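You operate a simulated robot arm through the tools that you are given. There is no shell and no other tool. Be economical: measure what you need, move in short steps, check, and stop when the job is done.

Carry out the task below with a simulated two-armed robot. There is one attempt and no reset: what you move stays moved.

Task
On the top of the yellow table, fold the grey cloth in half and then in half again.

Only the result counts: the job must be done as asked and must still hold three seconds after the hand-in. Knocking over, shifting, dropping, spilling or breaking anything else fails it. Flat cloth is picked up by pressing the open fingertips on it (5 to 10 N) and closing them slowly along it; thin cloth reads only 2 to 8 mm in the jaws.

Robot
Two 7-joint arms with two-finger parallel grippers on one trunk, on a base that drives. Base frame: it is fixed to the floor where the robot stands at the start and does not move with it; the origin is under the middle of the robot, x ahead of it, y to its left, z up. Units: m, rad, N and s.
The left shoulder is at the start at [0.07, 0.178, 0.945], the right one opposite. With the tool pointing down near the work surface each hand reaches from about 0.28 to 0.72 m from the robot's upright axis, wherever it stands, measured 20 degrees to its own side. Places, roughly: top of the yellow table [0.5, 0.1, 0.7]. Payload 3.43 kg a hand.
The TCP of each hand is the grasp point between the finger pads, 0.03 m short of the fingertips. In the tool frame z runs along the fingers and y along their closing line. The gripper opens to 0.094 m. The fingers are 0.028 m wide and 0.01 m thick; the gripper's body (0.05 by 0.096 m) begins 0.055 m behind the TCP.
Orientation is that of the tool frame in the base frame, as a unit quaternion [x, y, z, w]. With the fingers straight down and closing along the base's y, the tool's x points along the base's -x, its y along +y and its z along -z.

Tools
- The arms move only by the tool nudge_tool. It takes "left_steps", "right_steps" or both (then of equal length, played together; a hand with none holds still); each is one flat list of numbers, 6 for each row, row after row: the shift along the tool's x, y, z in units of 250 mm (1.0 is 250 mm), then the turn, a rotation vector about the tool's x, y, z in units of 90 degrees (1.0 is 90 degrees). In form: [x, y, z, rx, ry, rz, x, y, z, rx, ry, rz, ...]. A call has 1 to 10 rows; each row is the pose to reach, as a shift and turn from the pose commanded when the call began, along the tool's axes at that moment. "left_claw" and "right_claw" are, for a hand that has rows, the finger opening in m, from 0 to 0.094, set as the call begins (left out, the last holds). A call with a number of a shift or a turn outside -1 to 1 is refused whole. Rows are played at 5 a second. More than 0.05 m and 0.15 rad between two rows, or a gripper value outside its range, and nothing of the call is played. A pose out of reach is approached as far as the arm can. The call stops where the force on the tool passes 40 N (or 10 N more than at its start, if that is more) or the arm is blocked; 0.2 s more then pass. The fingers move at their own pace (about 0.153 m/s each) and stop on an object; they squeeze with about 41 N. The grip force told is the motor's: it shows also when the fingers shut on nothing. Time passes only in rows, and 0.2 s behind the last, so rows that repeat a pose let the fingers close. The reply holds the time, the measured pose of the TCP, the force on the tool along the base axes, the opening and the grip force, in the units named above and with some noise, with the torque about the TCP (base axes, N m) and any sound that the robot's microphone picked up.
- Cameras (640 x 400 px; columns grow to the right, rows downward): "scene" is now at [0.1278, 0.0151, 1.2384]; the picture's right is [0.16, -0.99, 0.00], its down [-0.81, -0.13, -0.57] and it looks along [0.56, 0.09, -0.82] (base axes); focal length 281 px, centre (320, 200). "left" rides on the left gripper at [0.076, -0.014, -0.102] in its tool frame; the picture's right is [0.18, 0.98, 0.00], its down [-0.75, 0.14, -0.64] and it looks along [-0.63, 0.12, 0.77] (tool axes); focal length 243 px, centre (320, 200). "right" rides on the right gripper at [0.076, 0.014, -0.103] in its tool frame; the picture's right is [-0.18, 0.98, 0.00], its down [-0.75, -0.14, -0.64] and it looks along [-0.63, -0.12, 0.77] (tool axes); focal length 243 px, centre (320, 200). There is no depth. A picture from a camera that has moved, and an enlarged one, comes with that camera's place and axes in the base frame and with its lens. The place of the scene camera against the robot may be out by one fixed shift of up to 0.012 m in any direction.
- snapshot(camera): a new picture of that camera. No time passes.
- lift_body(by): slides the trunk up (or, below 0, down) by that many m; the arms and the scene camera ride with it, the base frame stays. It gives what a move gives, with no picture.
- drive_base(legs): drives the robot by 1 to 6 legs, each [ahead, turn to the left] in m and rad, along the robot's own axes; the way and the turn of a leg run together, so that a leg with both is an arc; at most 1.5 m and 3.142 rad a leg. The arms and the cameras ride along, it lands a little off, and it stops where it bumps. It gives what a move gives.
- aim_head(pan, tilt): turns the head with the scene camera to pan (to the left, within 1.501 rad either way) and tilt (down, from -0.506 to 1.204), counted from straight ahead of the robot. It gives what a move gives.
- enlarge(camera, box): a new picture of the part [left, top, right, bottom] of that camera's present view, enlarged. No time passes.
- finish_job(): hands the job in; it is judged then, once.

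Go step by step. Nothing tells you exact positions but the pictures and the camera data: compare them with the known pose of the tool, close in by small moves and look again before you grip or let go. The budget is 120 turns and 88 pictures, counting those below and the enlarged ones. Unless the task says otherwise, let go and move clear before handing in, and close with one line.

The tools are called after "Request:" as name(argument=value, ...) on one line, values as JSON. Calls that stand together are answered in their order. nudge_tool: Moves the arms, as the interface text tells. Its arguments: {"type":"object","properties":{"left_steps":{"type":"array"},"left_claw":{"type":"number"},"right_steps":{"type":"array"},"right_claw":{"type":"number"}},"required":[]} The other tools are called the same way: lift_body (by) slides the trunk up or down; drive_base (legs) drives the base; aim_head (pan, tilt) turns the head that bears the scene camera; snapshot (camera) takes a picture; enlarge (camera, box) takes an enlarged picture of a part of a camera's view; finish_job () hands the job in.

At the start:

```text
t: 0.0
left_eef_pos: [0.5019, 0.3028, 0.9002]
left_tool_rot: [-0.001, 1.0, -0.001, 0.0]
left_wrist_force: [0.6, 0.1, -0.3]
left_moment: [-0.04, 0.01, 0.02]
left_grip_width: 0.0939
left_grip_force: 0.0
right_eef_pos: [0.3933, -0.1617, 0.8126]
right_tool_rot: [-0.002, 1.0, 0.001, 0.001]
right_wrist_force: [-0.6, 0.4, -0.4]
right_moment: [-0.02, 0.02, 0.02]
right_grip_width: 0.0942
right_grip_force: 0.0
trunk travel left (down, up): [-0.525, 0.315]
robot x, y, heading: [-0.0002, 0.0025, -0.005]
head pan, tilt: [0.162, 0.965]
```

scene: 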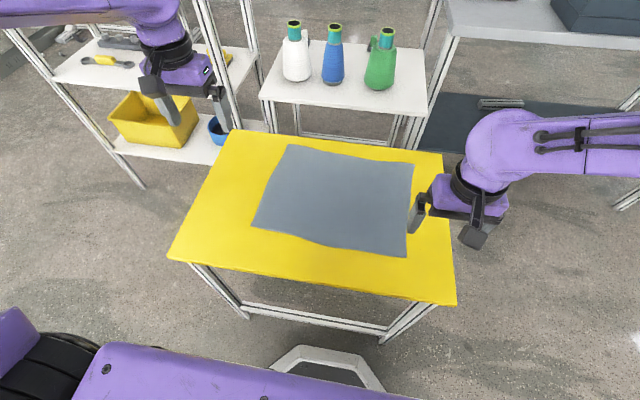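
right: 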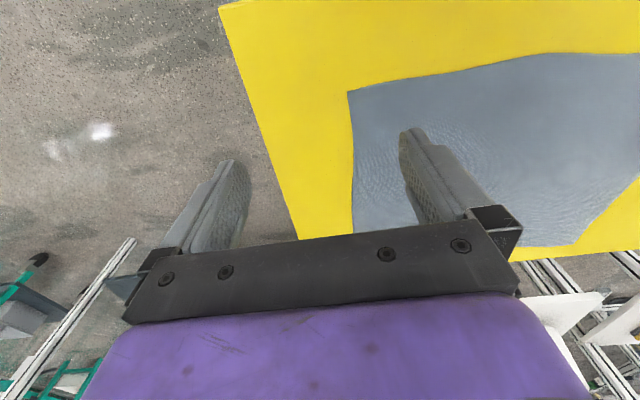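
left: 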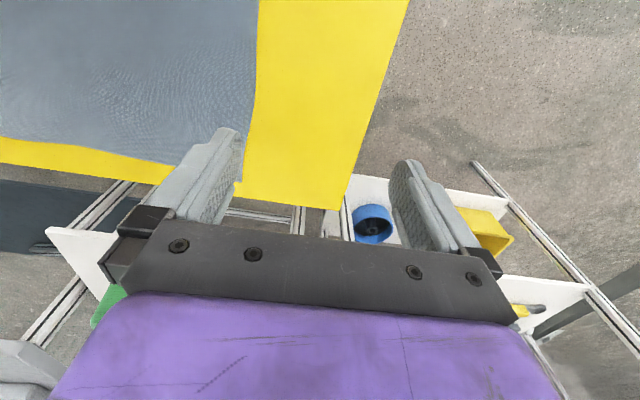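

I see the grey cloth flat on the table, with corners at about (0.66,0.19), (0.64,-0.14), (0.38,-0.12) and (0.40,0.21). I'll hover each hand over a near corner and check the positions with the wrist cameras.

Request:
nudge_tool(left_steps=[0.066, -0.1, 0.064, 0, 0, 0, 0.132, -0.2, 0.128, 0, 0, 0, 0.2, -0.3, 0.192, 0, 0, 0, 0.266, -0.4, 0.256, 0, 0, 0, 0.332, -0.5, 0.32, 0, 0, 0], right_steps=[-0.004, 0.058, 0.01, 0, 0, 0, -0.008, 0.116, 0.02, 0, 0, 0, -0.012, 0.174, 0.03, 0, 0, 0, -0.016, 0.23, 0.04, 0, 0, 0, -0.02, 0.288, 0.05, 0, 0, 0], left_claw=0.036, right_claw=0.036)

Request:
snapshot(camera="left")

Request:
snapshot(camera="right")

Request:
snapshot(camera="scene")

```text
t: 1.2
left_eef_pos: [0.4204, 0.1817, 0.8189]
left_tool_rot: [-0.001, 1.0, 0.001, 0.001]
left_wrist_force: [-1.2, 0.4, -1.0]
left_moment: [0.01, 0.02, -0.02]
left_grip_width: 0.036
left_grip_force: 0.1
right_eef_pos: [0.3964, -0.0909, 0.7996]
right_tool_rot: [-0.002, 1.0, 0.001, 0.001]
right_wrist_force: [0.2, -0.6, -0.5]
right_moment: [-0.02, -0.02, -0.01]
right_grip_width: 0.0363
right_grip_force: 0.2
trunk travel left (down, up): [-0.525, 0.315]
robot x, y, heading: [-0.0014, 0.0002, -0.003]
head pan, tilt: [0.162, 0.965]
```

```text
84 pictures are left
camera left: at [0.3438, 0.1665, 0.9204], right [-0.19, 0.98, 0.0], down [0.75, 0.14, 0.64], along [0.63, 0.12, -0.77], focal length 243 px, centre (320, 200)
```

left: 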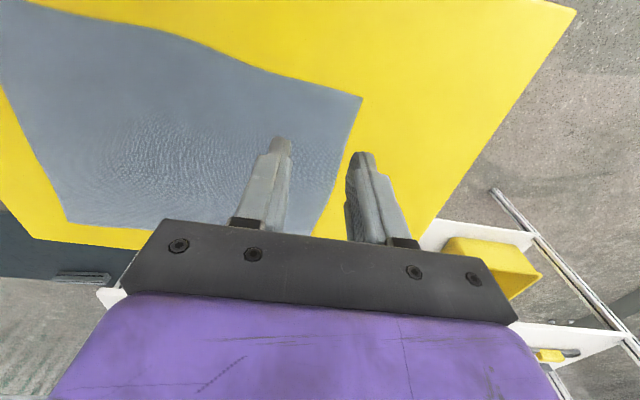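

```text
83 pictures are left
camera right: at [0.3204, -0.0775, 0.9013], right [0.18, 0.98, 0.0], down [0.75, -0.14, 0.64], along [0.63, -0.12, -0.77], focal length 243 px, centre (320, 200)
```

right: 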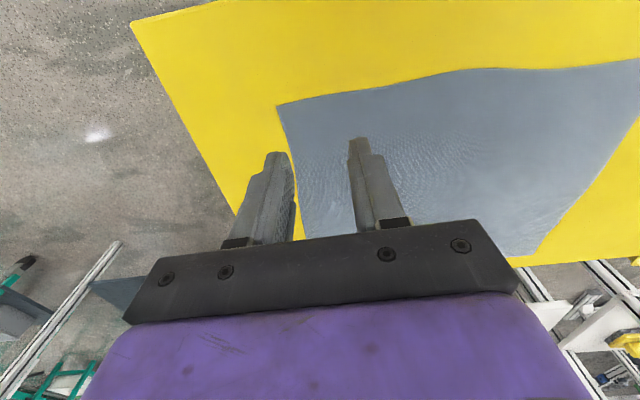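

```text
82 pictures are left
camera scene: at [0.1277, 0.0148, 1.2384], right [0.16, -0.99, 0.0], down [-0.81, -0.13, -0.57], along [0.56, 0.09, -0.82], focal length 281 px, centre (320, 200)
```

scene: 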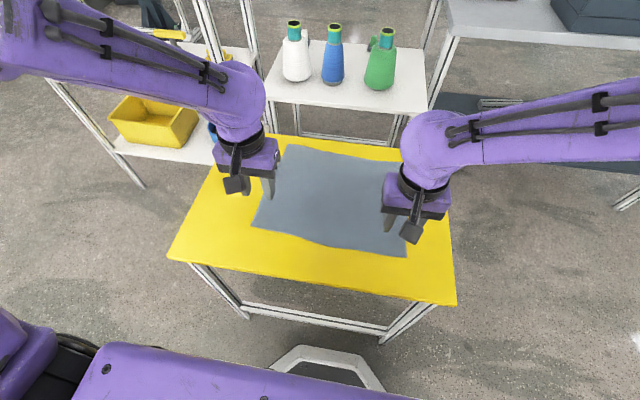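

Both wrist cameras agree with the scene camera on the near corners. I'll lower both hands to just above the cloth.

Request:
nudge_tool(left_steps=[0.016, 0, 0.108, 0, 0, 0, 0.016, 0, 0.216, 0, 0, 0, 0.016, 0, 0.33, 0, 0, 0], right_steps=[-0.012, -0.012, 0.08, 0, 0, 0, -0.012, -0.012, 0.16, 0, 0, 0, -0.012, -0.012, 0.252, 0, 0, 0])

Request:
snapshot(camera="left")

Request:
snapshot(camera="right")

```text
t: 2.0
left_eef_pos: [0.4146, 0.1805, 0.7386]
left_tool_rot: [0.0, 1.0, 0.0, 0.0]
left_wrist_force: [1.0, 0.1, 0.8]
left_moment: [-0.02, 0.02, -0.02]
left_grip_width: 0.0361
left_grip_force: 0.0
right_eef_pos: [0.4007, -0.0915, 0.734]
right_tool_rot: [-0.001, 1.0, 0.002, 0.0]
right_wrist_force: [0.3, 0.4, -0.4]
right_moment: [-0.02, -0.03, 0.02]
right_grip_width: 0.0362
right_grip_force: 0.0
trunk travel left (down, up): [-0.525, 0.315]
robot x, y, heading: [-0.0007, 0.0039, -0.001]
head pan, tilt: [0.162, 0.965]
```

```text
81 pictures are left
camera left: at [0.3392, 0.1653, 0.841], right [-0.18, 0.98, 0.0], down [0.75, 0.14, 0.64], along [0.63, 0.12, -0.77], focal length 243 px, centre (320, 200)
```

left: 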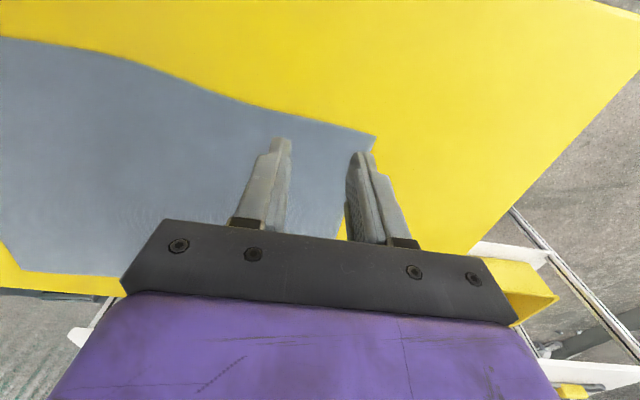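

```text
80 pictures are left
camera right: at [0.3248, -0.0789, 0.8368], right [0.18, 0.98, 0.0], down [0.75, -0.14, 0.64], along [0.63, -0.12, -0.77], focal length 243 px, centre (320, 200)
```

right: 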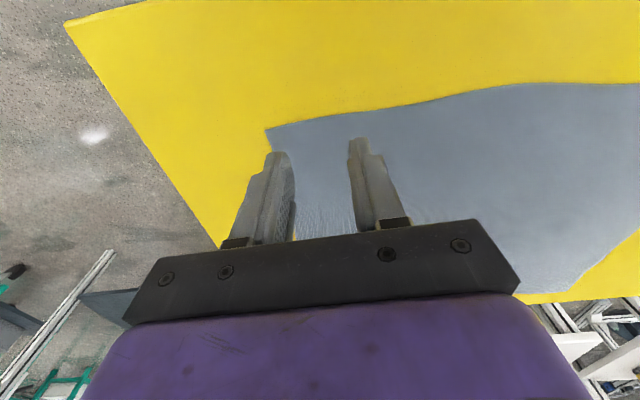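

The outer fingers sit right at the side edges, so I'll shift both hands 8 mm inward and then ease down to touch the cloth.

Request:
nudge_tool(left_steps=[0, -0.032, 0, 0, 0, 0, 0, -0.032, 0.012, 0, 0, 0, 0, -0.032, 0.024, 0, 0, 0], right_steps=[0, 0.032, 0, 0, 0, 0, 0, 0.032, 0.004, 0, 0, 0, 0, 0.032, 0.01, 0, 0, 0])

```text
t: 2.8
left_eef_pos: [0.4135, 0.1698, 0.732]
left_tool_rot: [-0.001, 1.0, 0.0, 0.0]
left_wrist_force: [-0.5, -0.5, 0.1]
left_moment: [0.01, 0.0, 0.0]
left_grip_width: 0.036
left_grip_force: 0.1
right_eef_pos: [0.4009, -0.0833, 0.7336]
right_tool_rot: [-0.001, 1.0, 0.001, 0.001]
right_wrist_force: [-0.3, 0.0, -0.7]
right_moment: [-0.02, 0.0, -0.02]
right_grip_width: 0.0359
right_grip_force: 0.1
trunk travel left (down, up): [-0.525, 0.315]
robot x, y, heading: [-0.002, 0.0019, 0.001]
head pan, tilt: [0.162, 0.965]
```

Request:
nudge_tool(left_steps=[0, 0, 0.008, 0, 0, 0, 0, 0, 0.008, 0, 0, 0], right_steps=[0, 0, 0.008, 0, 0, 0, 0, 0, 0.008, 0, 0, 0])

```text
t: 3.4
left_eef_pos: [0.4152, 0.1715, 0.73]
left_tool_rot: [-0.001, 1.0, 0.0, 0.0]
left_wrist_force: [-0.1, 0.6, -1.1]
left_moment: [0.0, 0.02, -0.01]
left_grip_width: 0.0361
left_grip_force: 0.0
right_eef_pos: [0.4003, -0.0836, 0.7329]
right_tool_rot: [-0.002, 1.0, 0.002, 0.001]
right_wrist_force: [0.1, 0.0, 0.1]
right_moment: [-0.01, 0.0, 0.04]
right_grip_width: 0.0361
right_grip_force: 0.0
trunk travel left (down, up): [-0.525, 0.315]
robot x, y, heading: [-0.0027, 0.0002, -0.0]
head pan, tilt: [0.162, 0.965]
```

There is no contact yet, so I'll keep easing down.

Request:
nudge_tool(left_steps=[0, 0, 0.006, 0, 0, 0, 0, 0, 0.006, 0, 0, 0], right_steps=[0, 0, 0.01, 0, 0, 0, 0, 0, 0.01, 0, 0, 0])

```text
t: 4.0
left_eef_pos: [0.415, 0.1714, 0.7288]
left_tool_rot: [-0.001, 1.0, 0.0, -0.001]
left_wrist_force: [-0.1, 0.4, -0.8]
left_moment: [0.02, -0.01, 0.0]
left_grip_width: 0.0361
left_grip_force: 0.2
right_eef_pos: [0.3999, -0.0838, 0.7312]
right_tool_rot: [-0.002, 1.0, 0.002, 0.0]
right_wrist_force: [1.1, 0.1, 0.1]
right_moment: [0.04, -0.01, 0.0]
right_grip_width: 0.0359
right_grip_force: 0.0
trunk travel left (down, up): [-0.525, 0.315]
robot x, y, heading: [-0.0031, 0.0002, 0.002]
head pan, tilt: [0.162, 0.965]
```

Request:
nudge_tool(left_steps=[0, 0, 0.008, 0, 0, 0, 0, 0, 0.008, 0, 0, 0], right_steps=[0, 0, 0.014, 0, 0, 0, 0, 0, 0.014, 0, 0, 0])

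```text
t: 4.6
left_eef_pos: [0.4147, 0.1705, 0.7266]
left_tool_rot: [0.0, 1.0, 0.0, 0.0]
left_wrist_force: [-0.7, -0.3, -0.7]
left_moment: [-0.01, 0.03, 0.02]
left_grip_width: 0.0359
left_grip_force: 0.1
right_eef_pos: [0.401, -0.0842, 0.7277]
right_tool_rot: [-0.002, 1.0, 0.001, 0.001]
right_wrist_force: [0.4, 0.1, -0.4]
right_moment: [0.01, 0.01, 0.02]
right_grip_width: 0.0358
right_grip_force: 0.0
trunk travel left (down, up): [-0.525, 0.315]
robot x, y, heading: [0.0032, 0.0024, -0.001]
head pan, tilt: [0.162, 0.965]
```

Request:
nudge_tool(left_steps=[0, 0, 0.008, 0, 0, 0, 0, 0, 0.008, 0, 0, 0], right_steps=[0, 0, 0.012, 0, 0, 0, 0, 0, 0.012, 0, 0, 0])

Request:
snapshot(camera="left")

```text
t: 5.2
left_eef_pos: [0.4146, 0.1701, 0.7236]
left_tool_rot: [0.0, 1.0, 0.0, -0.001]
left_wrist_force: [0.3, 0.3, -0.3]
left_moment: [-0.01, 0.03, -0.03]
left_grip_width: 0.036
left_grip_force: 0.0
right_eef_pos: [0.401, -0.085, 0.7242]
right_tool_rot: [-0.002, 1.0, 0.001, 0.001]
right_wrist_force: [-0.5, -0.3, -0.5]
right_moment: [0.0, 0.0, 0.02]
right_grip_width: 0.0359
right_grip_force: 0.1
trunk travel left (down, up): [-0.525, 0.315]
robot x, y, heading: [0.0021, -0.0019, 0.002]
head pan, tilt: [0.162, 0.965]
```

```text
79 pictures are left
camera left: at [0.3383, 0.1549, 0.826], right [-0.19, 0.98, 0.0], down [0.75, 0.14, 0.64], along [0.63, 0.12, -0.77], focal length 243 px, centre (320, 200)
```

left: 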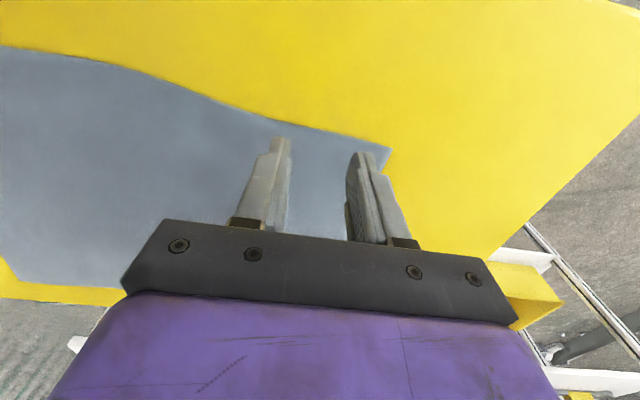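

Still no contact, so the table top must be a little below 0.70. I'll continue down in small steps.

Request:
nudge_tool(left_steps=[0, 0, 0.006, 0, 0, 0, 0, 0, 0.012, 0, 0, 0], right_steps=[0, 0, 0.006, 0, 0, 0, 0, 0, 0.012, 0, 0, 0])

```text
t: 5.8
left_eef_pos: [0.4155, 0.1703, 0.7203]
left_tool_rot: [-0.002, 1.0, 0.0, -0.001]
left_wrist_force: [-0.1, 0.6, 0.9]
left_moment: [0.02, 0.05, -0.01]
left_grip_width: 0.0361
left_grip_force: 0.1
right_eef_pos: [0.4011, -0.0839, 0.7205]
right_tool_rot: [-0.002, 1.0, 0.001, 0.0]
right_wrist_force: [-0.7, 0.4, 0.3]
right_moment: [-0.04, 0.03, -0.01]
right_grip_width: 0.0357
right_grip_force: 0.1
trunk travel left (down, up): [-0.525, 0.315]
robot x, y, heading: [-0.0003, 0.0076, -0.001]
head pan, tilt: [0.162, 0.965]
```

Request:
nudge_tool(left_steps=[0, 0, 0.006, 0, 0, 0, 0, 0, 0.01, 0, 0, 0], right_steps=[0, 0, 0.006, 0, 0, 0, 0, 0, 0.01, 0, 0, 0])

```text
t: 6.4
left_eef_pos: [0.4144, 0.1696, 0.7184]
left_tool_rot: [-0.001, 1.0, 0.0, 0.0]
left_wrist_force: [-0.4, 0.3, 0.7]
left_moment: [0.01, 0.01, 0.04]
left_grip_width: 0.036
left_grip_force: 0.1
right_eef_pos: [0.3996, -0.0843, 0.7192]
right_tool_rot: [-0.001, 1.0, 0.0, 0.001]
right_wrist_force: [0.5, -0.8, -0.2]
right_moment: [-0.01, -0.01, 0.0]
right_grip_width: 0.0358
right_grip_force: 0.1
trunk travel left (down, up): [-0.525, 0.315]
robot x, y, heading: [0.0005, 0.0052, 0.002]
head pan, tilt: [0.162, 0.965]
```

Request:
nudge_tool(left_steps=[0, 0, 0.006, 0, 0, 0, 0, 0, 0.01, 0, 0, 0], right_steps=[0, 0, 0.006, 0, 0, 0, 0, 0, 0.01, 0, 0, 0])

Request:
snapshot(camera="right")

```text
t: 7.0
left_eef_pos: [0.4147, 0.1695, 0.7171]
left_tool_rot: [-0.001, 1.0, 0.0, 0.0]
left_wrist_force: [1.5, 0.3, 0.3]
left_moment: [0.03, 0.01, -0.01]
left_grip_width: 0.0361
left_grip_force: 0.1
right_eef_pos: [0.4001, -0.085, 0.7151]
right_tool_rot: [-0.002, 1.0, 0.0, 0.001]
right_wrist_force: [-0.1, 0.7, 0.2]
right_moment: [0.01, 0.02, -0.01]
right_grip_width: 0.0359
right_grip_force: 0.0
trunk travel left (down, up): [-0.525, 0.315]
robot x, y, heading: [0.0023, 0.0015, -0.002]
head pan, tilt: [0.162, 0.965]
```

```text
78 pictures are left
camera right: at [0.3243, -0.0713, 0.8181], right [0.18, 0.98, 0.0], down [0.75, -0.14, 0.64], along [0.63, -0.12, -0.77], focal length 243 px, centre (320, 200)
```

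right: 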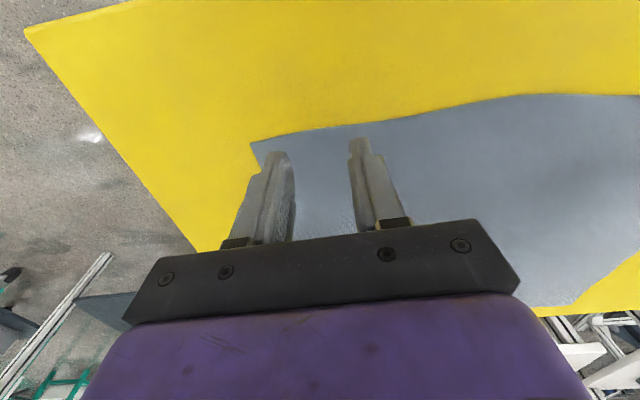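

Comparing the views, the table top seems to be nearer z≈0.665. I'll descend about another 12 mm, shifting slightly forward.

Request:
nudge_tool(left_steps=[-0.04, 0.03, 0.02, 0, 0, 0, -0.04, 0.03, 0.05, 0, 0, 0], right_steps=[-0.03, -0.02, 0.02, 0, 0, 0, -0.03, -0.02, 0.044, 0, 0, 0])

Request:
snapshot(camera="left")

Request:
snapshot(camera="right")

```text
t: 7.6
left_eef_pos: [0.4248, 0.1782, 0.7021]
left_tool_rot: [0.0, 1.0, 0.0, 0.0]
left_wrist_force: [0.0, 1.0, 0.6]
left_moment: [-0.03, 0.01, 0.02]
left_grip_width: 0.036
left_grip_force: 0.1
right_eef_pos: [0.4081, -0.0894, 0.706]
right_tool_rot: [-0.001, 1.0, 0.001, 0.001]
right_wrist_force: [0.1, -0.2, 0.1]
right_moment: [0.03, -0.02, 0.02]
right_grip_width: 0.0359
right_grip_force: 0.1
trunk travel left (down, up): [-0.525, 0.315]
robot x, y, heading: [0.0027, 0.0017, 0.002]
head pan, tilt: [0.162, 0.965]
```

```text
77 pictures are left
camera left: at [0.3477, 0.1631, 0.8046], right [-0.18, 0.98, 0.0], down [0.75, 0.14, 0.64], along [0.63, 0.12, -0.77], focal length 243 px, centre (320, 200)
```

left: 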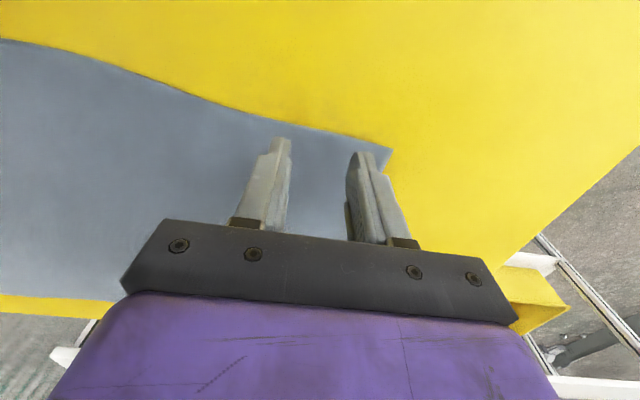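

```text
76 pictures are left
camera right: at [0.3327, -0.0754, 0.8075], right [0.18, 0.98, 0.0], down [0.75, -0.14, 0.64], along [0.63, -0.12, -0.77], focal length 243 px, centre (320, 200)
```

right: 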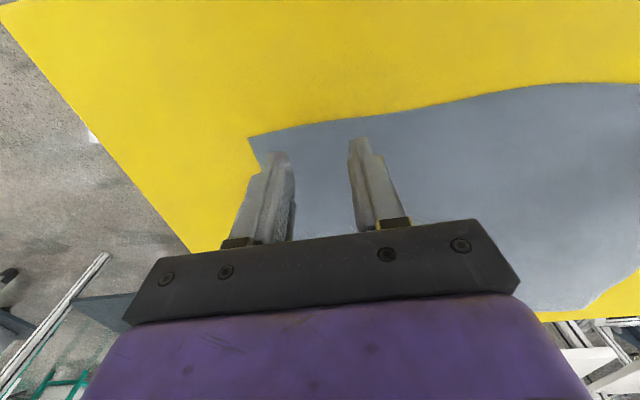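

Close to contact now. I'll keep going in 2–3 mm steps.

Request:
nudge_tool(left_steps=[0, 0, 0.008, 0, 0, 0, 0, 0, 0.012, 0, 0, 0], right_steps=[0, 0, 0.01, 0, 0, 0, 0, 0, 0.018, 0, 0, 0])

```text
t: 8.2
left_eef_pos: [0.4235, 0.1779, 0.7007]
left_tool_rot: [0.0, 1.0, 0.0, 0.0]
left_wrist_force: [-0.1, -0.7, -0.3]
left_moment: [0.03, -0.02, 0.01]
left_grip_width: 0.0361
left_grip_force: 0.0
right_eef_pos: [0.4093, -0.0885, 0.7008]
right_tool_rot: [-0.001, 1.0, 0.001, 0.001]
right_wrist_force: [-0.3, 0.3, 0.5]
right_moment: [-0.04, 0.01, 0.0]
right_grip_width: 0.0358
right_grip_force: 0.1
trunk travel left (down, up): [-0.525, 0.315]
robot x, y, heading: [-0.0008, 0.001, 0.002]
head pan, tilt: [0.162, 0.965]
```

Request:
nudge_tool(left_steps=[0, 0, 0.006, 0, 0, 0, 0, 0, 0.012, 0, 0, 0], right_steps=[0, 0, 0.006, 0, 0, 0, 0, 0, 0.012, 0, 0, 0])

```text
t: 8.8
left_eef_pos: [0.4253, 0.1764, 0.6971]
left_tool_rot: [-0.001, 1.0, 0.0, 0.0]
left_wrist_force: [0.9, -0.1, -0.2]
left_moment: [-0.01, 0.0, -0.01]
left_grip_width: 0.0356
left_grip_force: 0.0
right_eef_pos: [0.4097, -0.0888, 0.6981]
right_tool_rot: [-0.001, 1.0, 0.001, 0.001]
right_wrist_force: [-0.5, 0.3, 0.3]
right_moment: [0.0, -0.01, 0.0]
right_grip_width: 0.0359
right_grip_force: 0.0
trunk travel left (down, up): [-0.525, 0.315]
robot x, y, heading: [0.0018, 0.0051, -0.002]
head pan, tilt: [0.162, 0.965]
```

Request:
nudge_tool(left_steps=[0, 0, 0.004, 0, 0, 0, 0, 0, 0.008, 0, 0, 0], right_steps=[0, 0, 0.006, 0, 0, 0, 0, 0, 0.012, 0, 0, 0])

```text
t: 9.4
left_eef_pos: [0.4252, 0.1772, 0.6952]
left_tool_rot: [0.0, 1.0, 0.001, 0.001]
left_wrist_force: [0.6, -0.2, -0.2]
left_moment: [-0.04, 0.04, 0.02]
left_grip_width: 0.0362
left_grip_force: 0.1
right_eef_pos: [0.4079, -0.0881, 0.6946]
right_tool_rot: [-0.002, 1.0, 0.002, 0.001]
right_wrist_force: [-0.6, 0.2, -0.1]
right_moment: [0.0, 0.02, -0.02]
right_grip_width: 0.036
right_grip_force: 0.0
trunk travel left (down, up): [-0.525, 0.315]
robot x, y, heading: [-0.0007, -0.0025, 0.003]
head pan, tilt: [0.162, 0.965]
```

Request:
nudge_tool(left_steps=[0, 0, 0.006, 0, 0, 0, 0, 0, 0.012, 0, 0, 0], right_steps=[0, 0, 0.006, 0, 0, 0, 0, 0, 0.012, 0, 0, 0])

Request:
snapshot(camera="scene")

Request:
snapshot(camera="left")

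```text
t: 10.0
left_eef_pos: [0.4245, 0.1788, 0.6937]
left_tool_rot: [-0.002, 1.0, 0.001, 0.001]
left_wrist_force: [-0.3, 0.4, 0.1]
left_moment: [0.0, -0.01, -0.01]
left_grip_width: 0.036
left_grip_force: 0.0
right_eef_pos: [0.4087, -0.0888, 0.6912]
right_tool_rot: [0.0, 1.0, 0.001, 0.001]
right_wrist_force: [0.8, -0.4, 2.1]
right_moment: [-0.06, -0.01, 0.02]
right_grip_width: 0.036
right_grip_force: 0.0
trunk travel left (down, up): [-0.525, 0.315]
robot x, y, heading: [-0.0003, 0.0035, 0.0]
head pan, tilt: [0.162, 0.965]
```

```text
75 pictures are left
camera scene: at [0.1273, 0.0151, 1.2385], right [0.16, -0.99, 0.0], down [-0.81, -0.13, -0.57], along [0.56, 0.09, -0.82], focal length 281 px, centre (320, 200)
```

scene: 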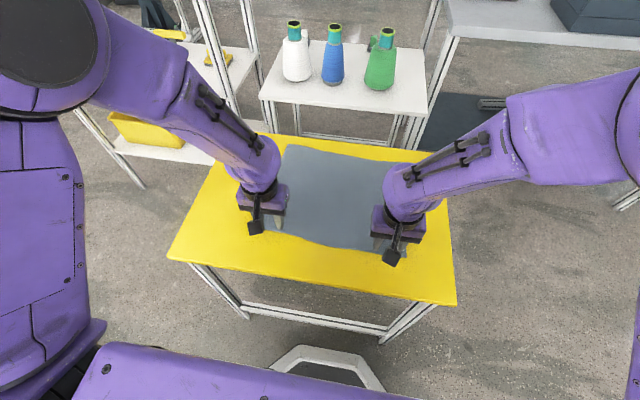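

```text
74 pictures are left
camera left: at [0.3483, 0.1624, 0.7956], right [-0.18, 0.98, 0.0], down [0.75, 0.14, 0.64], along [0.63, 0.12, -0.77], focal length 243 px, centre (320, 200)
```

left: 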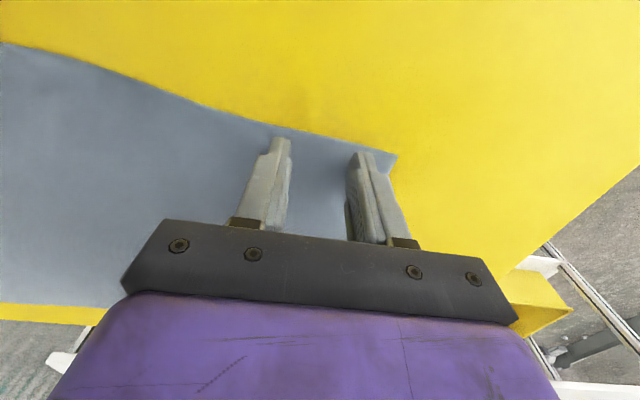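

The right hand has touched at z≈0.691, so the table top is near 0.661. I'll press both hands lightly.

Request:
nudge_tool(left_steps=[0, 0, 0.006, 0, 0, 0, 0, 0, 0.012, 0, 0, 0, 0, 0, 0.012, 0, 0, 0], right_steps=[0, 0, 0.002, 0, 0, 0, 0, 0, 0.004, 0, 0, 0, 0, 0, 0.004, 0, 0, 0])

```text
t: 10.8
left_eef_pos: [0.4242, 0.1782, 0.6908]
left_tool_rot: [-0.001, 1.0, 0.0, 0.001]
left_wrist_force: [-1.3, 0.7, 5.3]
left_moment: [0.01, 0.02, 0.02]
left_grip_width: 0.0359
left_grip_force: 0.1
right_eef_pos: [0.4079, -0.0878, 0.6915]
right_tool_rot: [-0.001, 1.0, 0.0, 0.001]
right_wrist_force: [2.0, 0.2, 10.0]
right_moment: [-0.09, -0.05, 0.04]
right_grip_width: 0.036
right_grip_force: 0.0
trunk travel left (down, up): [-0.525, 0.315]
robot x, y, heading: [-0.0032, 0.001, 0.0]
head pan, tilt: [0.162, 0.965]
```

Contact forces are good: 5 N on the left and 10 N on the right. I'll start closing slowly.

Request:
nudge_tool(left_steps=[0, 0, 0.001, 0, 0, 0, 0, 0, 0.001, 0, 0, 0], right_steps=[0, 0, -0.001, 0, 0, 0, 0, 0, -0.001, 0, 0, 0], left_claw=0.028, right_claw=0.028)

Request:
snapshot(camera="left")

Request:
snapshot(camera="right")

```text
t: 11.4
left_eef_pos: [0.425, 0.1766, 0.6915]
left_tool_rot: [-0.001, 1.0, 0.0, 0.003]
left_wrist_force: [-0.3, 1.3, 22.3]
left_moment: [0.06, 0.1, -0.04]
left_grip_width: 0.0269
left_grip_force: 0.1
right_eef_pos: [0.4077, -0.0879, 0.6918]
right_tool_rot: [-0.001, 1.0, 0.0, 0.002]
right_wrist_force: [0.4, 0.9, 2.1]
right_moment: [0.01, 0.0, -0.02]
right_grip_width: 0.0277
right_grip_force: 0.1
trunk travel left (down, up): [-0.525, 0.315]
robot x, y, heading: [-0.0008, 0.004, 0.002]
head pan, tilt: [0.162, 0.965]
```

```text
73 pictures are left
camera left: at [0.3481, 0.1621, 0.7928], right [-0.19, 0.98, 0.0], down [0.75, 0.14, 0.65], along [0.63, 0.12, -0.76], focal length 243 px, centre (320, 200)
```

left: 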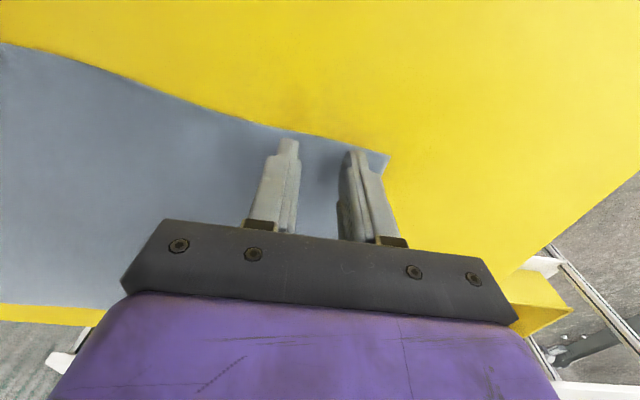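

```text
72 pictures are left
camera right: at [0.3314, -0.0752, 0.7938], right [0.18, 0.98, 0.0], down [0.75, -0.14, 0.64], along [0.63, -0.11, -0.77], focal length 243 px, centre (320, 200)
```

right: 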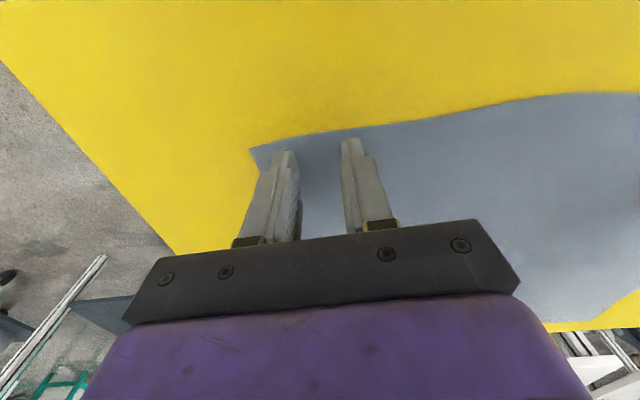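

The cloth is moving with the fingers. I'll even out the forces and continue closing.

Request:
nudge_tool(left_steps=[0, 0, -0.004, 0, 0, 0, 0, 0, -0.004, 0, 0, 0], right_steps=[0, 0, 0.003, 0, 0, 0, 0, 0, 0.003, 0, 0, 0], left_claw=0.018, right_claw=0.018)

```text
t: 12.0
left_eef_pos: [0.4238, 0.1784, 0.691]
left_tool_rot: [0.0, 1.0, 0.0, 0.001]
left_wrist_force: [0.8, 0.1, 3.4]
left_moment: [0.01, 0.0, -0.02]
left_grip_width: 0.0173
left_grip_force: 0.0
right_eef_pos: [0.4072, -0.0879, 0.692]
right_tool_rot: [-0.002, 1.0, 0.001, 0.003]
right_wrist_force: [-2.4, 0.0, 26.2]
right_moment: [-0.1, 0.21, 0.03]
right_grip_width: 0.0171
right_grip_force: 0.1
trunk travel left (down, up): [-0.525, 0.315]
robot x, y, heading: [0.0026, -0.0011, -0.003]
head pan, tilt: [0.162, 0.965]
```

Request:
nudge_tool(left_steps=[0, 0, 0.001, 0, 0, 0, 0, 0, 0.001, 0, 0, 0], right_steps=[0, 0, -0.002, 0, 0, 0, 0, 0, -0.002, 0, 0, 0], left_claw=0.009, right_claw=0.009)

Request:
snapshot(camera="left")

Request:
snapshot(camera="right")

```text
t: 12.6
left_eef_pos: [0.4245, 0.1782, 0.6904]
left_tool_rot: [-0.001, 1.0, 0.0, 0.001]
left_wrist_force: [-0.3, 1.3, 4.2]
left_moment: [0.0, 0.06, -0.01]
left_grip_width: 0.0088
left_grip_force: 0.1
right_eef_pos: [0.4075, -0.0885, 0.6901]
right_tool_rot: [-0.002, 1.0, 0.002, 0.002]
right_wrist_force: [1.6, 2.6, 15.5]
right_moment: [0.02, 0.0, -0.04]
right_grip_width: 0.0042
right_grip_force: 0.1
trunk travel left (down, up): [-0.525, 0.315]
robot x, y, heading: [0.0004, 0.0032, -0.001]
head pan, tilt: [0.162, 0.965]
```

```text
71 pictures are left
camera left: at [0.3477, 0.1635, 0.7933], right [-0.19, 0.98, 0.0], down [0.75, 0.14, 0.64], along [0.63, 0.12, -0.77], focal length 243 px, centre (320, 200)
```

left: 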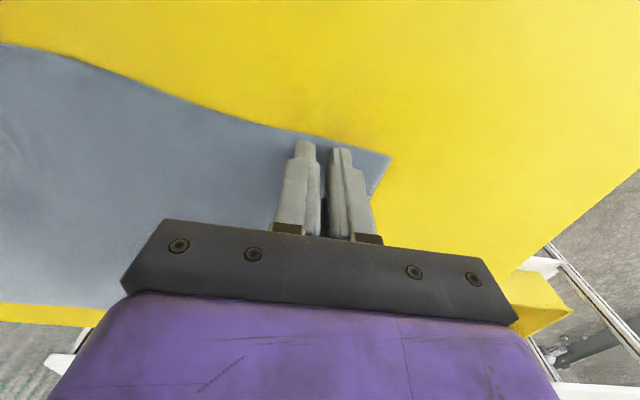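

```text
70 pictures are left
camera right: at [0.3316, -0.0744, 0.7935], right [0.18, 0.98, 0.0], down [0.75, -0.14, 0.64], along [0.63, -0.12, -0.76], focal length 243 px, centre (320, 200)
```

right: 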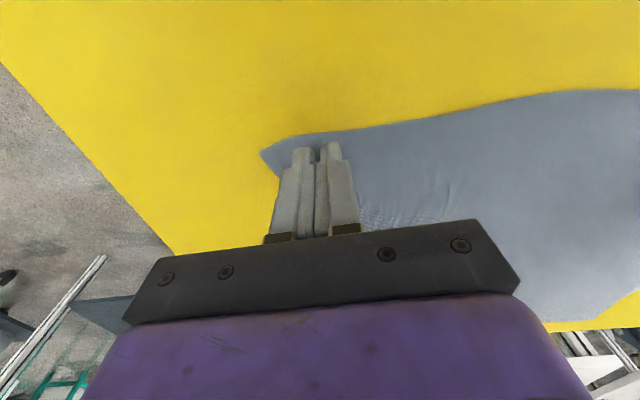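

The right hand has a ruck between its fingers, but the left slipped over the cloth for lack of force. I'll clamp the right hand and reopen the left to retry.

Request:
nudge_tool(left_steps=[0, 0, -0.012, 0, 0, 0, 0, 0, -0.012, 0, 0, 0, 0, 0, -0.012, 0, 0, 0], right_steps=[0, 0, -0.002, 0, 0, 0, 0, 0, -0.004, 0, 0, 0, 0, 0, -0.006, 0, 0, 0], left_claw=0.036, right_claw=0.0)

```text
t: 13.4
left_eef_pos: [0.4261, 0.1779, 0.6935]
left_tool_rot: [-0.002, 1.0, 0.0, 0.001]
left_wrist_force: [0.4, 0.0, 0.5]
left_moment: [0.0, 0.01, 0.0]
left_grip_width: 0.0362
left_grip_force: 0.0
right_eef_pos: [0.4076, -0.0892, 0.6907]
right_tool_rot: [-0.001, 1.0, 0.0, 0.0]
right_wrist_force: [-0.2, 1.5, 5.8]
right_moment: [0.05, 0.02, -0.01]
right_grip_width: 0.0
right_grip_force: 33.0
trunk travel left (down, up): [-0.525, 0.315]
robot x, y, heading: [-0.0005, 0.0019, 0.001]
head pan, tilt: [0.162, 0.965]
```

The right hand closed to 0.0, so it missed as well. I'll reopen both wider at 0.05, reposition slightly and press again.

Request:
nudge_tool(left_steps=[-0.008, 0.008, 0, 0, 0, 0, -0.008, 0.008, 0.004, 0, 0, 0, -0.008, 0.008, 0.01, 0, 0, 0, -0.008, 0.008, 0.01, 0, 0, 0], right_steps=[0, 0, -0.012, 0, 0, 0, -0.03, 0.02, -0.012, 0, 0, 0, -0.03, 0.02, 0.0, 0, 0, 0, -0.03, 0.02, 0.004, 0, 0, 0], left_claw=0.05, right_claw=0.05)

Request:
snapshot(camera="left")

Request:
snapshot(camera="right")

```text
t: 14.4
left_eef_pos: [0.426, 0.1788, 0.6924]
left_tool_rot: [0.0, 1.0, 0.001, 0.001]
left_wrist_force: [-0.3, -0.2, 0.9]
left_moment: [0.01, -0.05, 0.0]
left_grip_width: 0.05
left_grip_force: 0.0
right_eef_pos: [0.4152, -0.0825, 0.6912]
right_tool_rot: [-0.002, 1.0, 0.0, 0.001]
right_wrist_force: [-0.8, -0.2, 10.5]
right_moment: [-0.08, 0.02, -0.03]
right_grip_width: 0.05
right_grip_force: 0.1
trunk travel left (down, up): [-0.525, 0.315]
robot x, y, heading: [-0.0012, 0.0033, -0.004]
head pan, tilt: [0.162, 0.965]
```

```text
69 pictures are left
camera left: at [0.3503, 0.1645, 0.7935], right [-0.19, 0.98, 0.0], down [0.75, 0.14, 0.64], along [0.63, 0.12, -0.77], focal length 243 px, centre (320, 200)
```

left: 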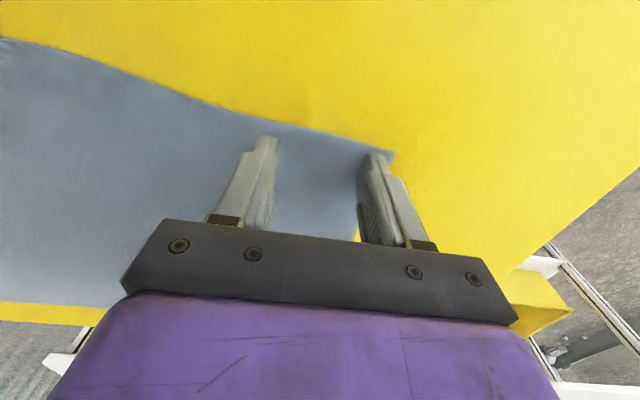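

```text
68 pictures are left
camera right: at [0.3401, -0.07, 0.7936], right [0.18, 0.98, 0.0], down [0.75, -0.14, 0.64], along [0.63, -0.12, -0.77], focal length 243 px, centre (320, 200)
```

right: 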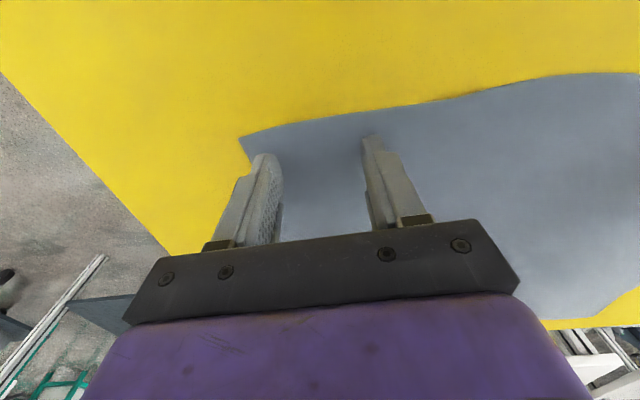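

The left outer finger is off the cloth's side edge, so I'll move that hand inward 9 mm and press.

Request:
nudge_tool(left_steps=[0, -0.036, -0.004, 0, 0, 0, 0, -0.036, 0.004, 0, 0, 0, 0, -0.036, 0.008, 0, 0, 0, 0, -0.036, 0.008, 0, 0, 0])

```text
t: 15.4
left_eef_pos: [0.426, 0.1706, 0.6914]
left_tool_rot: [-0.001, 1.0, 0.0, 0.004]
left_wrist_force: [-1.1, 5.4, 39.4]
left_moment: [-0.02, 0.38, -0.08]
left_grip_width: 0.05
left_grip_force: 0.2
right_eef_pos: [0.4145, -0.0837, 0.6923]
right_tool_rot: [-0.001, 1.0, 0.0, 0.002]
right_wrist_force: [0.5, 0.3, 0.1]
right_moment: [0.0, 0.04, 0.01]
right_grip_width: 0.0498
right_grip_force: 0.0
trunk travel left (down, up): [-0.525, 0.315]
robot x, y, heading: [-0.0019, 0.0007, -0.0]
head pan, tilt: [0.162, 0.965]
```

Request:
nudge_tool(left_steps=[0, 0, -0.005, 0, 0, 0, 0, 0, -0.005, 0, 0, 0, 0, 0, -0.005, 0, 0, 0], right_steps=[0, 0, 0.002, 0, 0, 0, 0, 0, 0.003, 0, 0, 0, 0, 0, 0.003, 0, 0, 0])

```text
t: 16.2
left_eef_pos: [0.4252, 0.1706, 0.6914]
left_tool_rot: [-0.002, 1.0, 0.0, 0.002]
left_wrist_force: [3.2, 7.6, 39.0]
left_moment: [0.12, 0.17, -0.02]
left_grip_width: 0.0498
left_grip_force: 0.1
right_eef_pos: [0.4145, -0.085, 0.692]
right_tool_rot: [-0.003, 1.0, 0.001, 0.002]
right_wrist_force: [0.8, 1.1, 1.9]
right_moment: [-0.01, 0.01, 0.0]
right_grip_width: 0.0498
right_grip_force: 0.0
trunk travel left (down, up): [-0.525, 0.315]
robot x, y, heading: [-0.0002, 0.0005, -0.001]
head pan, tilt: [0.162, 0.965]
```

Request:
nudge_tool(left_steps=[0, 0, -0.003, 0, 0, 0, 0, 0, -0.006, 0, 0, 0, 0, 0, -0.006, 0, 0, 0], right_steps=[0, 0, 0.002, 0, 0, 0, 0, 0, 0.002, 0, 0, 0, 0, 0, 0.002, 0, 0, 0])

```text
t: 17.0
left_eef_pos: [0.4232, 0.1698, 0.6909]
left_tool_rot: [0.0, 1.0, 0.001, -0.001]
left_wrist_force: [-0.2, -0.9, 0.1]
left_moment: [-0.01, 0.01, -0.03]
left_grip_width: 0.0498
left_grip_force: 0.0
right_eef_pos: [0.4157, -0.0828, 0.6907]
right_tool_rot: [-0.001, 1.0, 0.001, 0.003]
right_wrist_force: [-5.8, -0.9, 31.8]
right_moment: [-0.28, 0.42, 0.04]
right_grip_width: 0.0499
right_grip_force: 0.1
trunk travel left (down, up): [-0.525, 0.315]
robot x, y, heading: [-0.0034, 0.0017, -0.003]
head pan, tilt: [0.162, 0.965]
```

Contact is stiff at roughly 60 N/mm, so I'll use finer corrections.

Request:
nudge_tool(left_steps=[0, 0, 0.002, 0, 0, 0, 0, 0, 0.002, 0, 0, 0, 0, 0, 0.002, 0, 0, 0], right_steps=[0, 0, -0.001, 0, 0, 0, 0, 0, -0.001, 0, 0, 0, 0, 0, -0.001, 0, 0, 0])

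```text
t: 17.8
left_eef_pos: [0.4246, 0.1711, 0.6914]
left_tool_rot: [-0.001, 1.0, 0.0, 0.002]
left_wrist_force: [0.4, 0.0, 0.8]
left_moment: [0.01, 0.03, 0.06]
left_grip_width: 0.05
left_grip_force: 0.0
right_eef_pos: [0.414, -0.0846, 0.6906]
right_tool_rot: [-0.002, 1.0, 0.0, 0.003]
right_wrist_force: [-5.7, -4.0, 35.2]
right_moment: [-0.3, 0.41, -0.04]
right_grip_width: 0.0499
right_grip_force: 0.1
trunk travel left (down, up): [-0.525, 0.315]
robot x, y, heading: [0.0003, 0.0026, 0.004]
head pan, tilt: [0.162, 0.965]
```

Request:
nudge_tool(left_steps=[0, 0, 0.002, 0, 0, 0, 0, 0, 0.002, 0, 0, 0], right_steps=[0, 0, -0.002, 0, 0, 0, 0, 0, -0.002, 0, 0, 0])

```text
t: 18.4
left_eef_pos: [0.4243, 0.1699, 0.6922]
left_tool_rot: [-0.001, 1.0, 0.0, 0.002]
left_wrist_force: [0.1, -0.5, 0.3]
left_moment: [0.02, -0.02, 0.02]
left_grip_width: 0.0501
left_grip_force: 0.1
right_eef_pos: [0.4154, -0.0844, 0.6919]
right_tool_rot: [-0.002, 1.0, 0.001, 0.003]
right_wrist_force: [-3.5, -2.1, 29.9]
right_moment: [-0.34, 0.24, -0.02]
right_grip_width: 0.0499
right_grip_force: 0.0
trunk travel left (down, up): [-0.525, 0.315]
robot x, y, heading: [0.0004, 0.0009, -0.002]
head pan, tilt: [0.162, 0.965]
```

Request:
nudge_tool(left_steps=[0, 0, 0.003, 0, 0, 0, 0, 0, 0.003, 0, 0, 0], right_steps=[0, 0, -0.003, 0, 0, 0, 0, 0, -0.003, 0, 0, 0], right_claw=0.044)

```text
t: 19.0
left_eef_pos: [0.4251, 0.1712, 0.6908]
left_tool_rot: [-0.001, 1.0, 0.0, 0.002]
left_wrist_force: [-1.5, -0.8, 10.8]
left_moment: [0.04, 0.08, 0.01]
left_grip_width: 0.05
left_grip_force: 0.1
right_eef_pos: [0.414, -0.0857, 0.6912]
right_tool_rot: [-0.001, 1.0, 0.001, 0.002]
right_wrist_force: [0.7, 2.4, 8.8]
right_moment: [0.0, 0.03, -0.04]
right_grip_width: 0.0435
right_grip_force: 0.1
trunk travel left (down, up): [-0.525, 0.315]
robot x, y, heading: [-0.0005, 0.0033, -0.002]
head pan, tilt: [0.162, 0.965]
```

Forces are now 10.8 N and 8.8 N. I'll close both hands in small steps.

Request:
nudge_tool(left_steps=[0, 0, 0.0, 0, 0, 0, 0, 0, 0.0, 0, 0, 0], right_steps=[0, 0, 0.0, 0, 0, 0, 0, 0, 0.0, 0, 0, 0], left_claw=0.042, right_claw=0.036)

```text
t: 19.6
left_eef_pos: [0.4257, 0.1708, 0.6906]
left_tool_rot: [-0.001, 1.0, 0.0, 0.002]
left_wrist_force: [-0.7, 0.3, 15.1]
left_moment: [0.03, 0.08, 0.0]
left_grip_width: 0.0407
left_grip_force: 0.0
right_eef_pos: [0.4161, -0.0853, 0.6918]
right_tool_rot: [-0.002, 1.0, 0.001, 0.001]
right_wrist_force: [-1.3, 1.2, 4.2]
right_moment: [-0.01, 0.01, -0.02]
right_grip_width: 0.0356
right_grip_force: 0.1
trunk travel left (down, up): [-0.525, 0.315]
robot x, y, heading: [0.0034, -0.0018, 0.001]
head pan, tilt: [0.162, 0.965]
```

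Request:
nudge_tool(left_steps=[0, 0, 0.0, 0, 0, 0, 0, 0, 0.0, 0, 0, 0], right_steps=[0, 0, 0.001, 0, 0, 0, 0, 0, 0.001, 0, 0, 0], left_claw=0.034, right_claw=0.028)

Request:
snapshot(camera="right")

Request:
snapshot(camera="left")

```text
t: 20.2
left_eef_pos: [0.4245, 0.1714, 0.6922]
left_tool_rot: [-0.001, 1.0, 0.0, 0.002]
left_wrist_force: [1.5, 0.4, 12.7]
left_moment: [-0.02, 0.04, 0.03]
left_grip_width: 0.0329
left_grip_force: 0.1
right_eef_pos: [0.4155, -0.0857, 0.6913]
right_tool_rot: [-0.002, 1.0, 0.002, 0.002]
right_wrist_force: [-1.1, -1.5, 9.0]
right_moment: [-0.12, 0.09, -0.02]
right_grip_width: 0.0277
right_grip_force: 0.1
trunk travel left (down, up): [-0.525, 0.315]
robot x, y, heading: [-0.0019, 0.0037, 0.002]
head pan, tilt: [0.162, 0.965]
```

```text
67 pictures are left
camera right: at [0.3391, -0.0724, 0.7936], right [0.18, 0.98, 0.0], down [0.75, -0.14, 0.64], along [0.63, -0.12, -0.76], focal length 243 px, centre (320, 200)
```

right: 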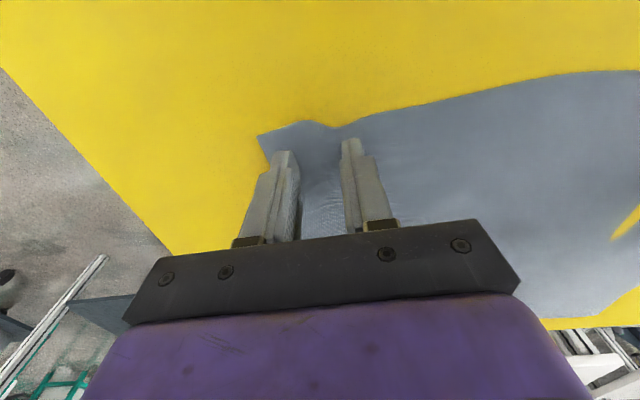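

```text
66 pictures are left
camera left: at [0.3489, 0.1548, 0.7931], right [-0.19, 0.98, 0.0], down [0.75, 0.14, 0.64], along [0.63, 0.12, -0.76], focal length 243 px, centre (320, 200)
```

left: 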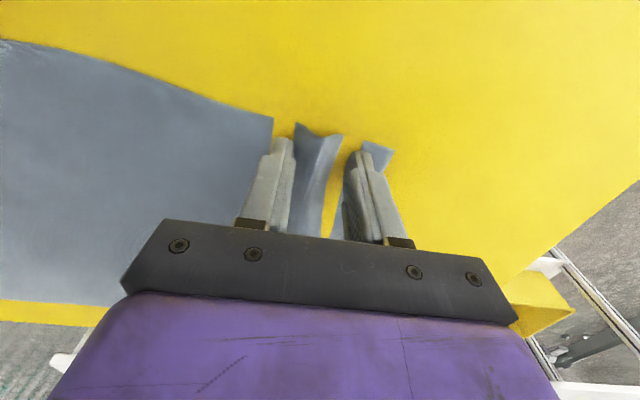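

Ridges are forming between the fingers of both hands. I'll keep closing.

Request:
nudge_tool(left_steps=[0, 0, 0.0, 0, 0, 0, 0, 0, 0.0, 0, 0, 0], right_steps=[0, 0, 0.0, 0, 0, 0, 0, 0, 0.0, 0, 0, 0], left_claw=0.026, right_claw=0.02)

```text
t: 20.8
left_eef_pos: [0.425, 0.17, 0.6913]
left_tool_rot: [-0.001, 1.0, 0.0, 0.002]
left_wrist_force: [-0.5, 0.0, 14.8]
left_moment: [0.0, 0.03, 0.01]
left_grip_width: 0.0246
left_grip_force: 0.0
right_eef_pos: [0.4157, -0.0851, 0.6921]
right_tool_rot: [-0.003, 1.0, 0.001, 0.001]
right_wrist_force: [0.5, 0.0, 8.4]
right_moment: [-0.07, 0.05, 0.01]
right_grip_width: 0.0194
right_grip_force: 0.1
trunk travel left (down, up): [-0.525, 0.315]
robot x, y, heading: [-0.0023, -0.0004, 0.004]
head pan, tilt: [0.162, 0.965]
```

Request:
nudge_tool(left_steps=[0, 0, 0.0, 0, 0, 0, 0, 0, 0.0, 0, 0, 0], right_steps=[0, 0, 0.0, 0, 0, 0, 0, 0, 0.0, 0, 0, 0], left_claw=0.018, right_claw=0.012)

```text
t: 21.4
left_eef_pos: [0.425, 0.1696, 0.6914]
left_tool_rot: [-0.001, 1.0, 0.0, 0.002]
left_wrist_force: [-0.1, -0.8, 14.3]
left_moment: [0.03, 0.13, -0.02]
left_grip_width: 0.0166
left_grip_force: 0.0
right_eef_pos: [0.4152, -0.0857, 0.6909]
right_tool_rot: [-0.001, 1.0, 0.001, 0.002]
right_wrist_force: [0.5, 0.0, 8.8]
right_moment: [-0.04, 0.02, -0.03]
right_grip_width: 0.0108
right_grip_force: 0.0
trunk travel left (down, up): [-0.525, 0.315]
robot x, y, heading: [0.0015, 0.0047, 0.003]
head pan, tilt: [0.162, 0.965]
```

Request:
nudge_tool(left_steps=[0, 0, 0.0, 0, 0, 0, 0, 0, 0.0, 0, 0, 0], right_steps=[0, 0, 0.0, 0, 0, 0, 0, 0, 0.0, 0, 0, 0], left_claw=0.009, right_claw=0.004)

Request:
snapshot(camera="right")

Request:
snapshot(camera="left")

```text
t: 22.0
left_eef_pos: [0.425, 0.17, 0.692]
left_tool_rot: [-0.001, 1.0, 0.0, 0.002]
left_wrist_force: [-1.0, -0.4, 13.0]
left_moment: [-0.01, 0.05, 0.0]
left_grip_width: 0.008
left_grip_force: 0.0
right_eef_pos: [0.4145, -0.0856, 0.692]
right_tool_rot: [-0.001, 1.0, 0.002, 0.002]
right_wrist_force: [-0.1, -0.1, 9.0]
right_moment: [-0.02, 0.04, 0.01]
right_grip_width: 0.0022
right_grip_force: 0.1
trunk travel left (down, up): [-0.525, 0.315]
robot x, y, heading: [0.0018, -0.0002, 0.004]
head pan, tilt: [0.162, 0.965]
```

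```text
65 pictures are left
camera right: at [0.339, -0.0722, 0.7936], right [0.18, 0.98, 0.0], down [0.75, -0.14, 0.64], along [0.63, -0.12, -0.76], focal length 243 px, centre (320, 200)
```

right: 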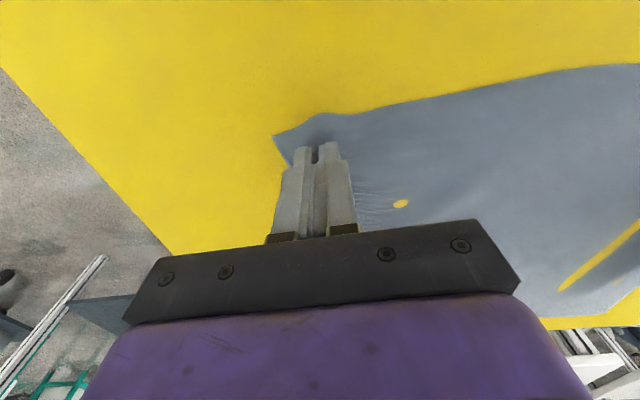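

```text
64 pictures are left
camera left: at [0.3487, 0.1549, 0.7931], right [-0.19, 0.98, 0.0], down [0.75, 0.14, 0.64], along [0.63, 0.12, -0.76], focal length 243 px, centre (320, 200)
```

left: 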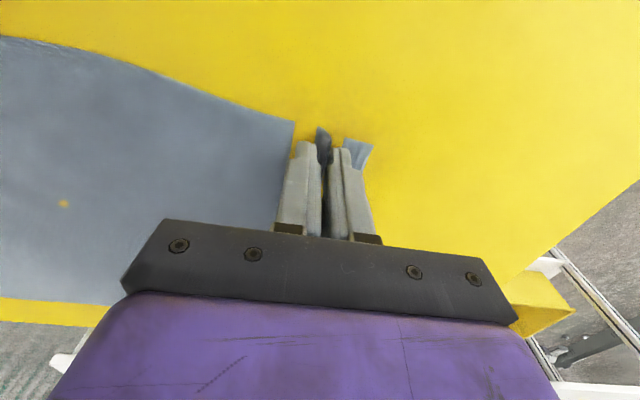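

The left hand clearly has a ridge between its fingers, and the right may not. I'll clamp both and read the widths.

Request:
nudge_tool(left_steps=[0, 0, 0.0, 0, 0, 0, 0, 0, 0.0, 0, 0, 0, 0, 0, 0, 0, 0, 0], right_steps=[0, 0, 0.0, 0, 0, 0, 0, 0, 0.0, 0, 0, 0, 0, 0, 0, 0, 0, 0], left_claw=0.0, right_claw=0.0)

```text
t: 22.8
left_eef_pos: [0.4249, 0.1707, 0.691]
left_tool_rot: [-0.002, 1.0, 0.001, 0.002]
left_wrist_force: [-0.6, -2.2, 12.6]
left_moment: [-0.03, 0.1, 0.0]
left_grip_width: 0.0019
left_grip_force: 37.4
right_eef_pos: [0.415, -0.0854, 0.6899]
right_tool_rot: [-0.002, 1.0, 0.001, 0.001]
right_wrist_force: [-0.5, 0.2, 10.4]
right_moment: [0.04, 0.04, -0.08]
right_grip_width: 0.0
right_grip_force: 32.8
trunk travel left (down, up): [-0.525, 0.315]
robot x, y, heading: [0.0021, 0.0027, -0.002]
head pan, tilt: [0.162, 0.965]
```

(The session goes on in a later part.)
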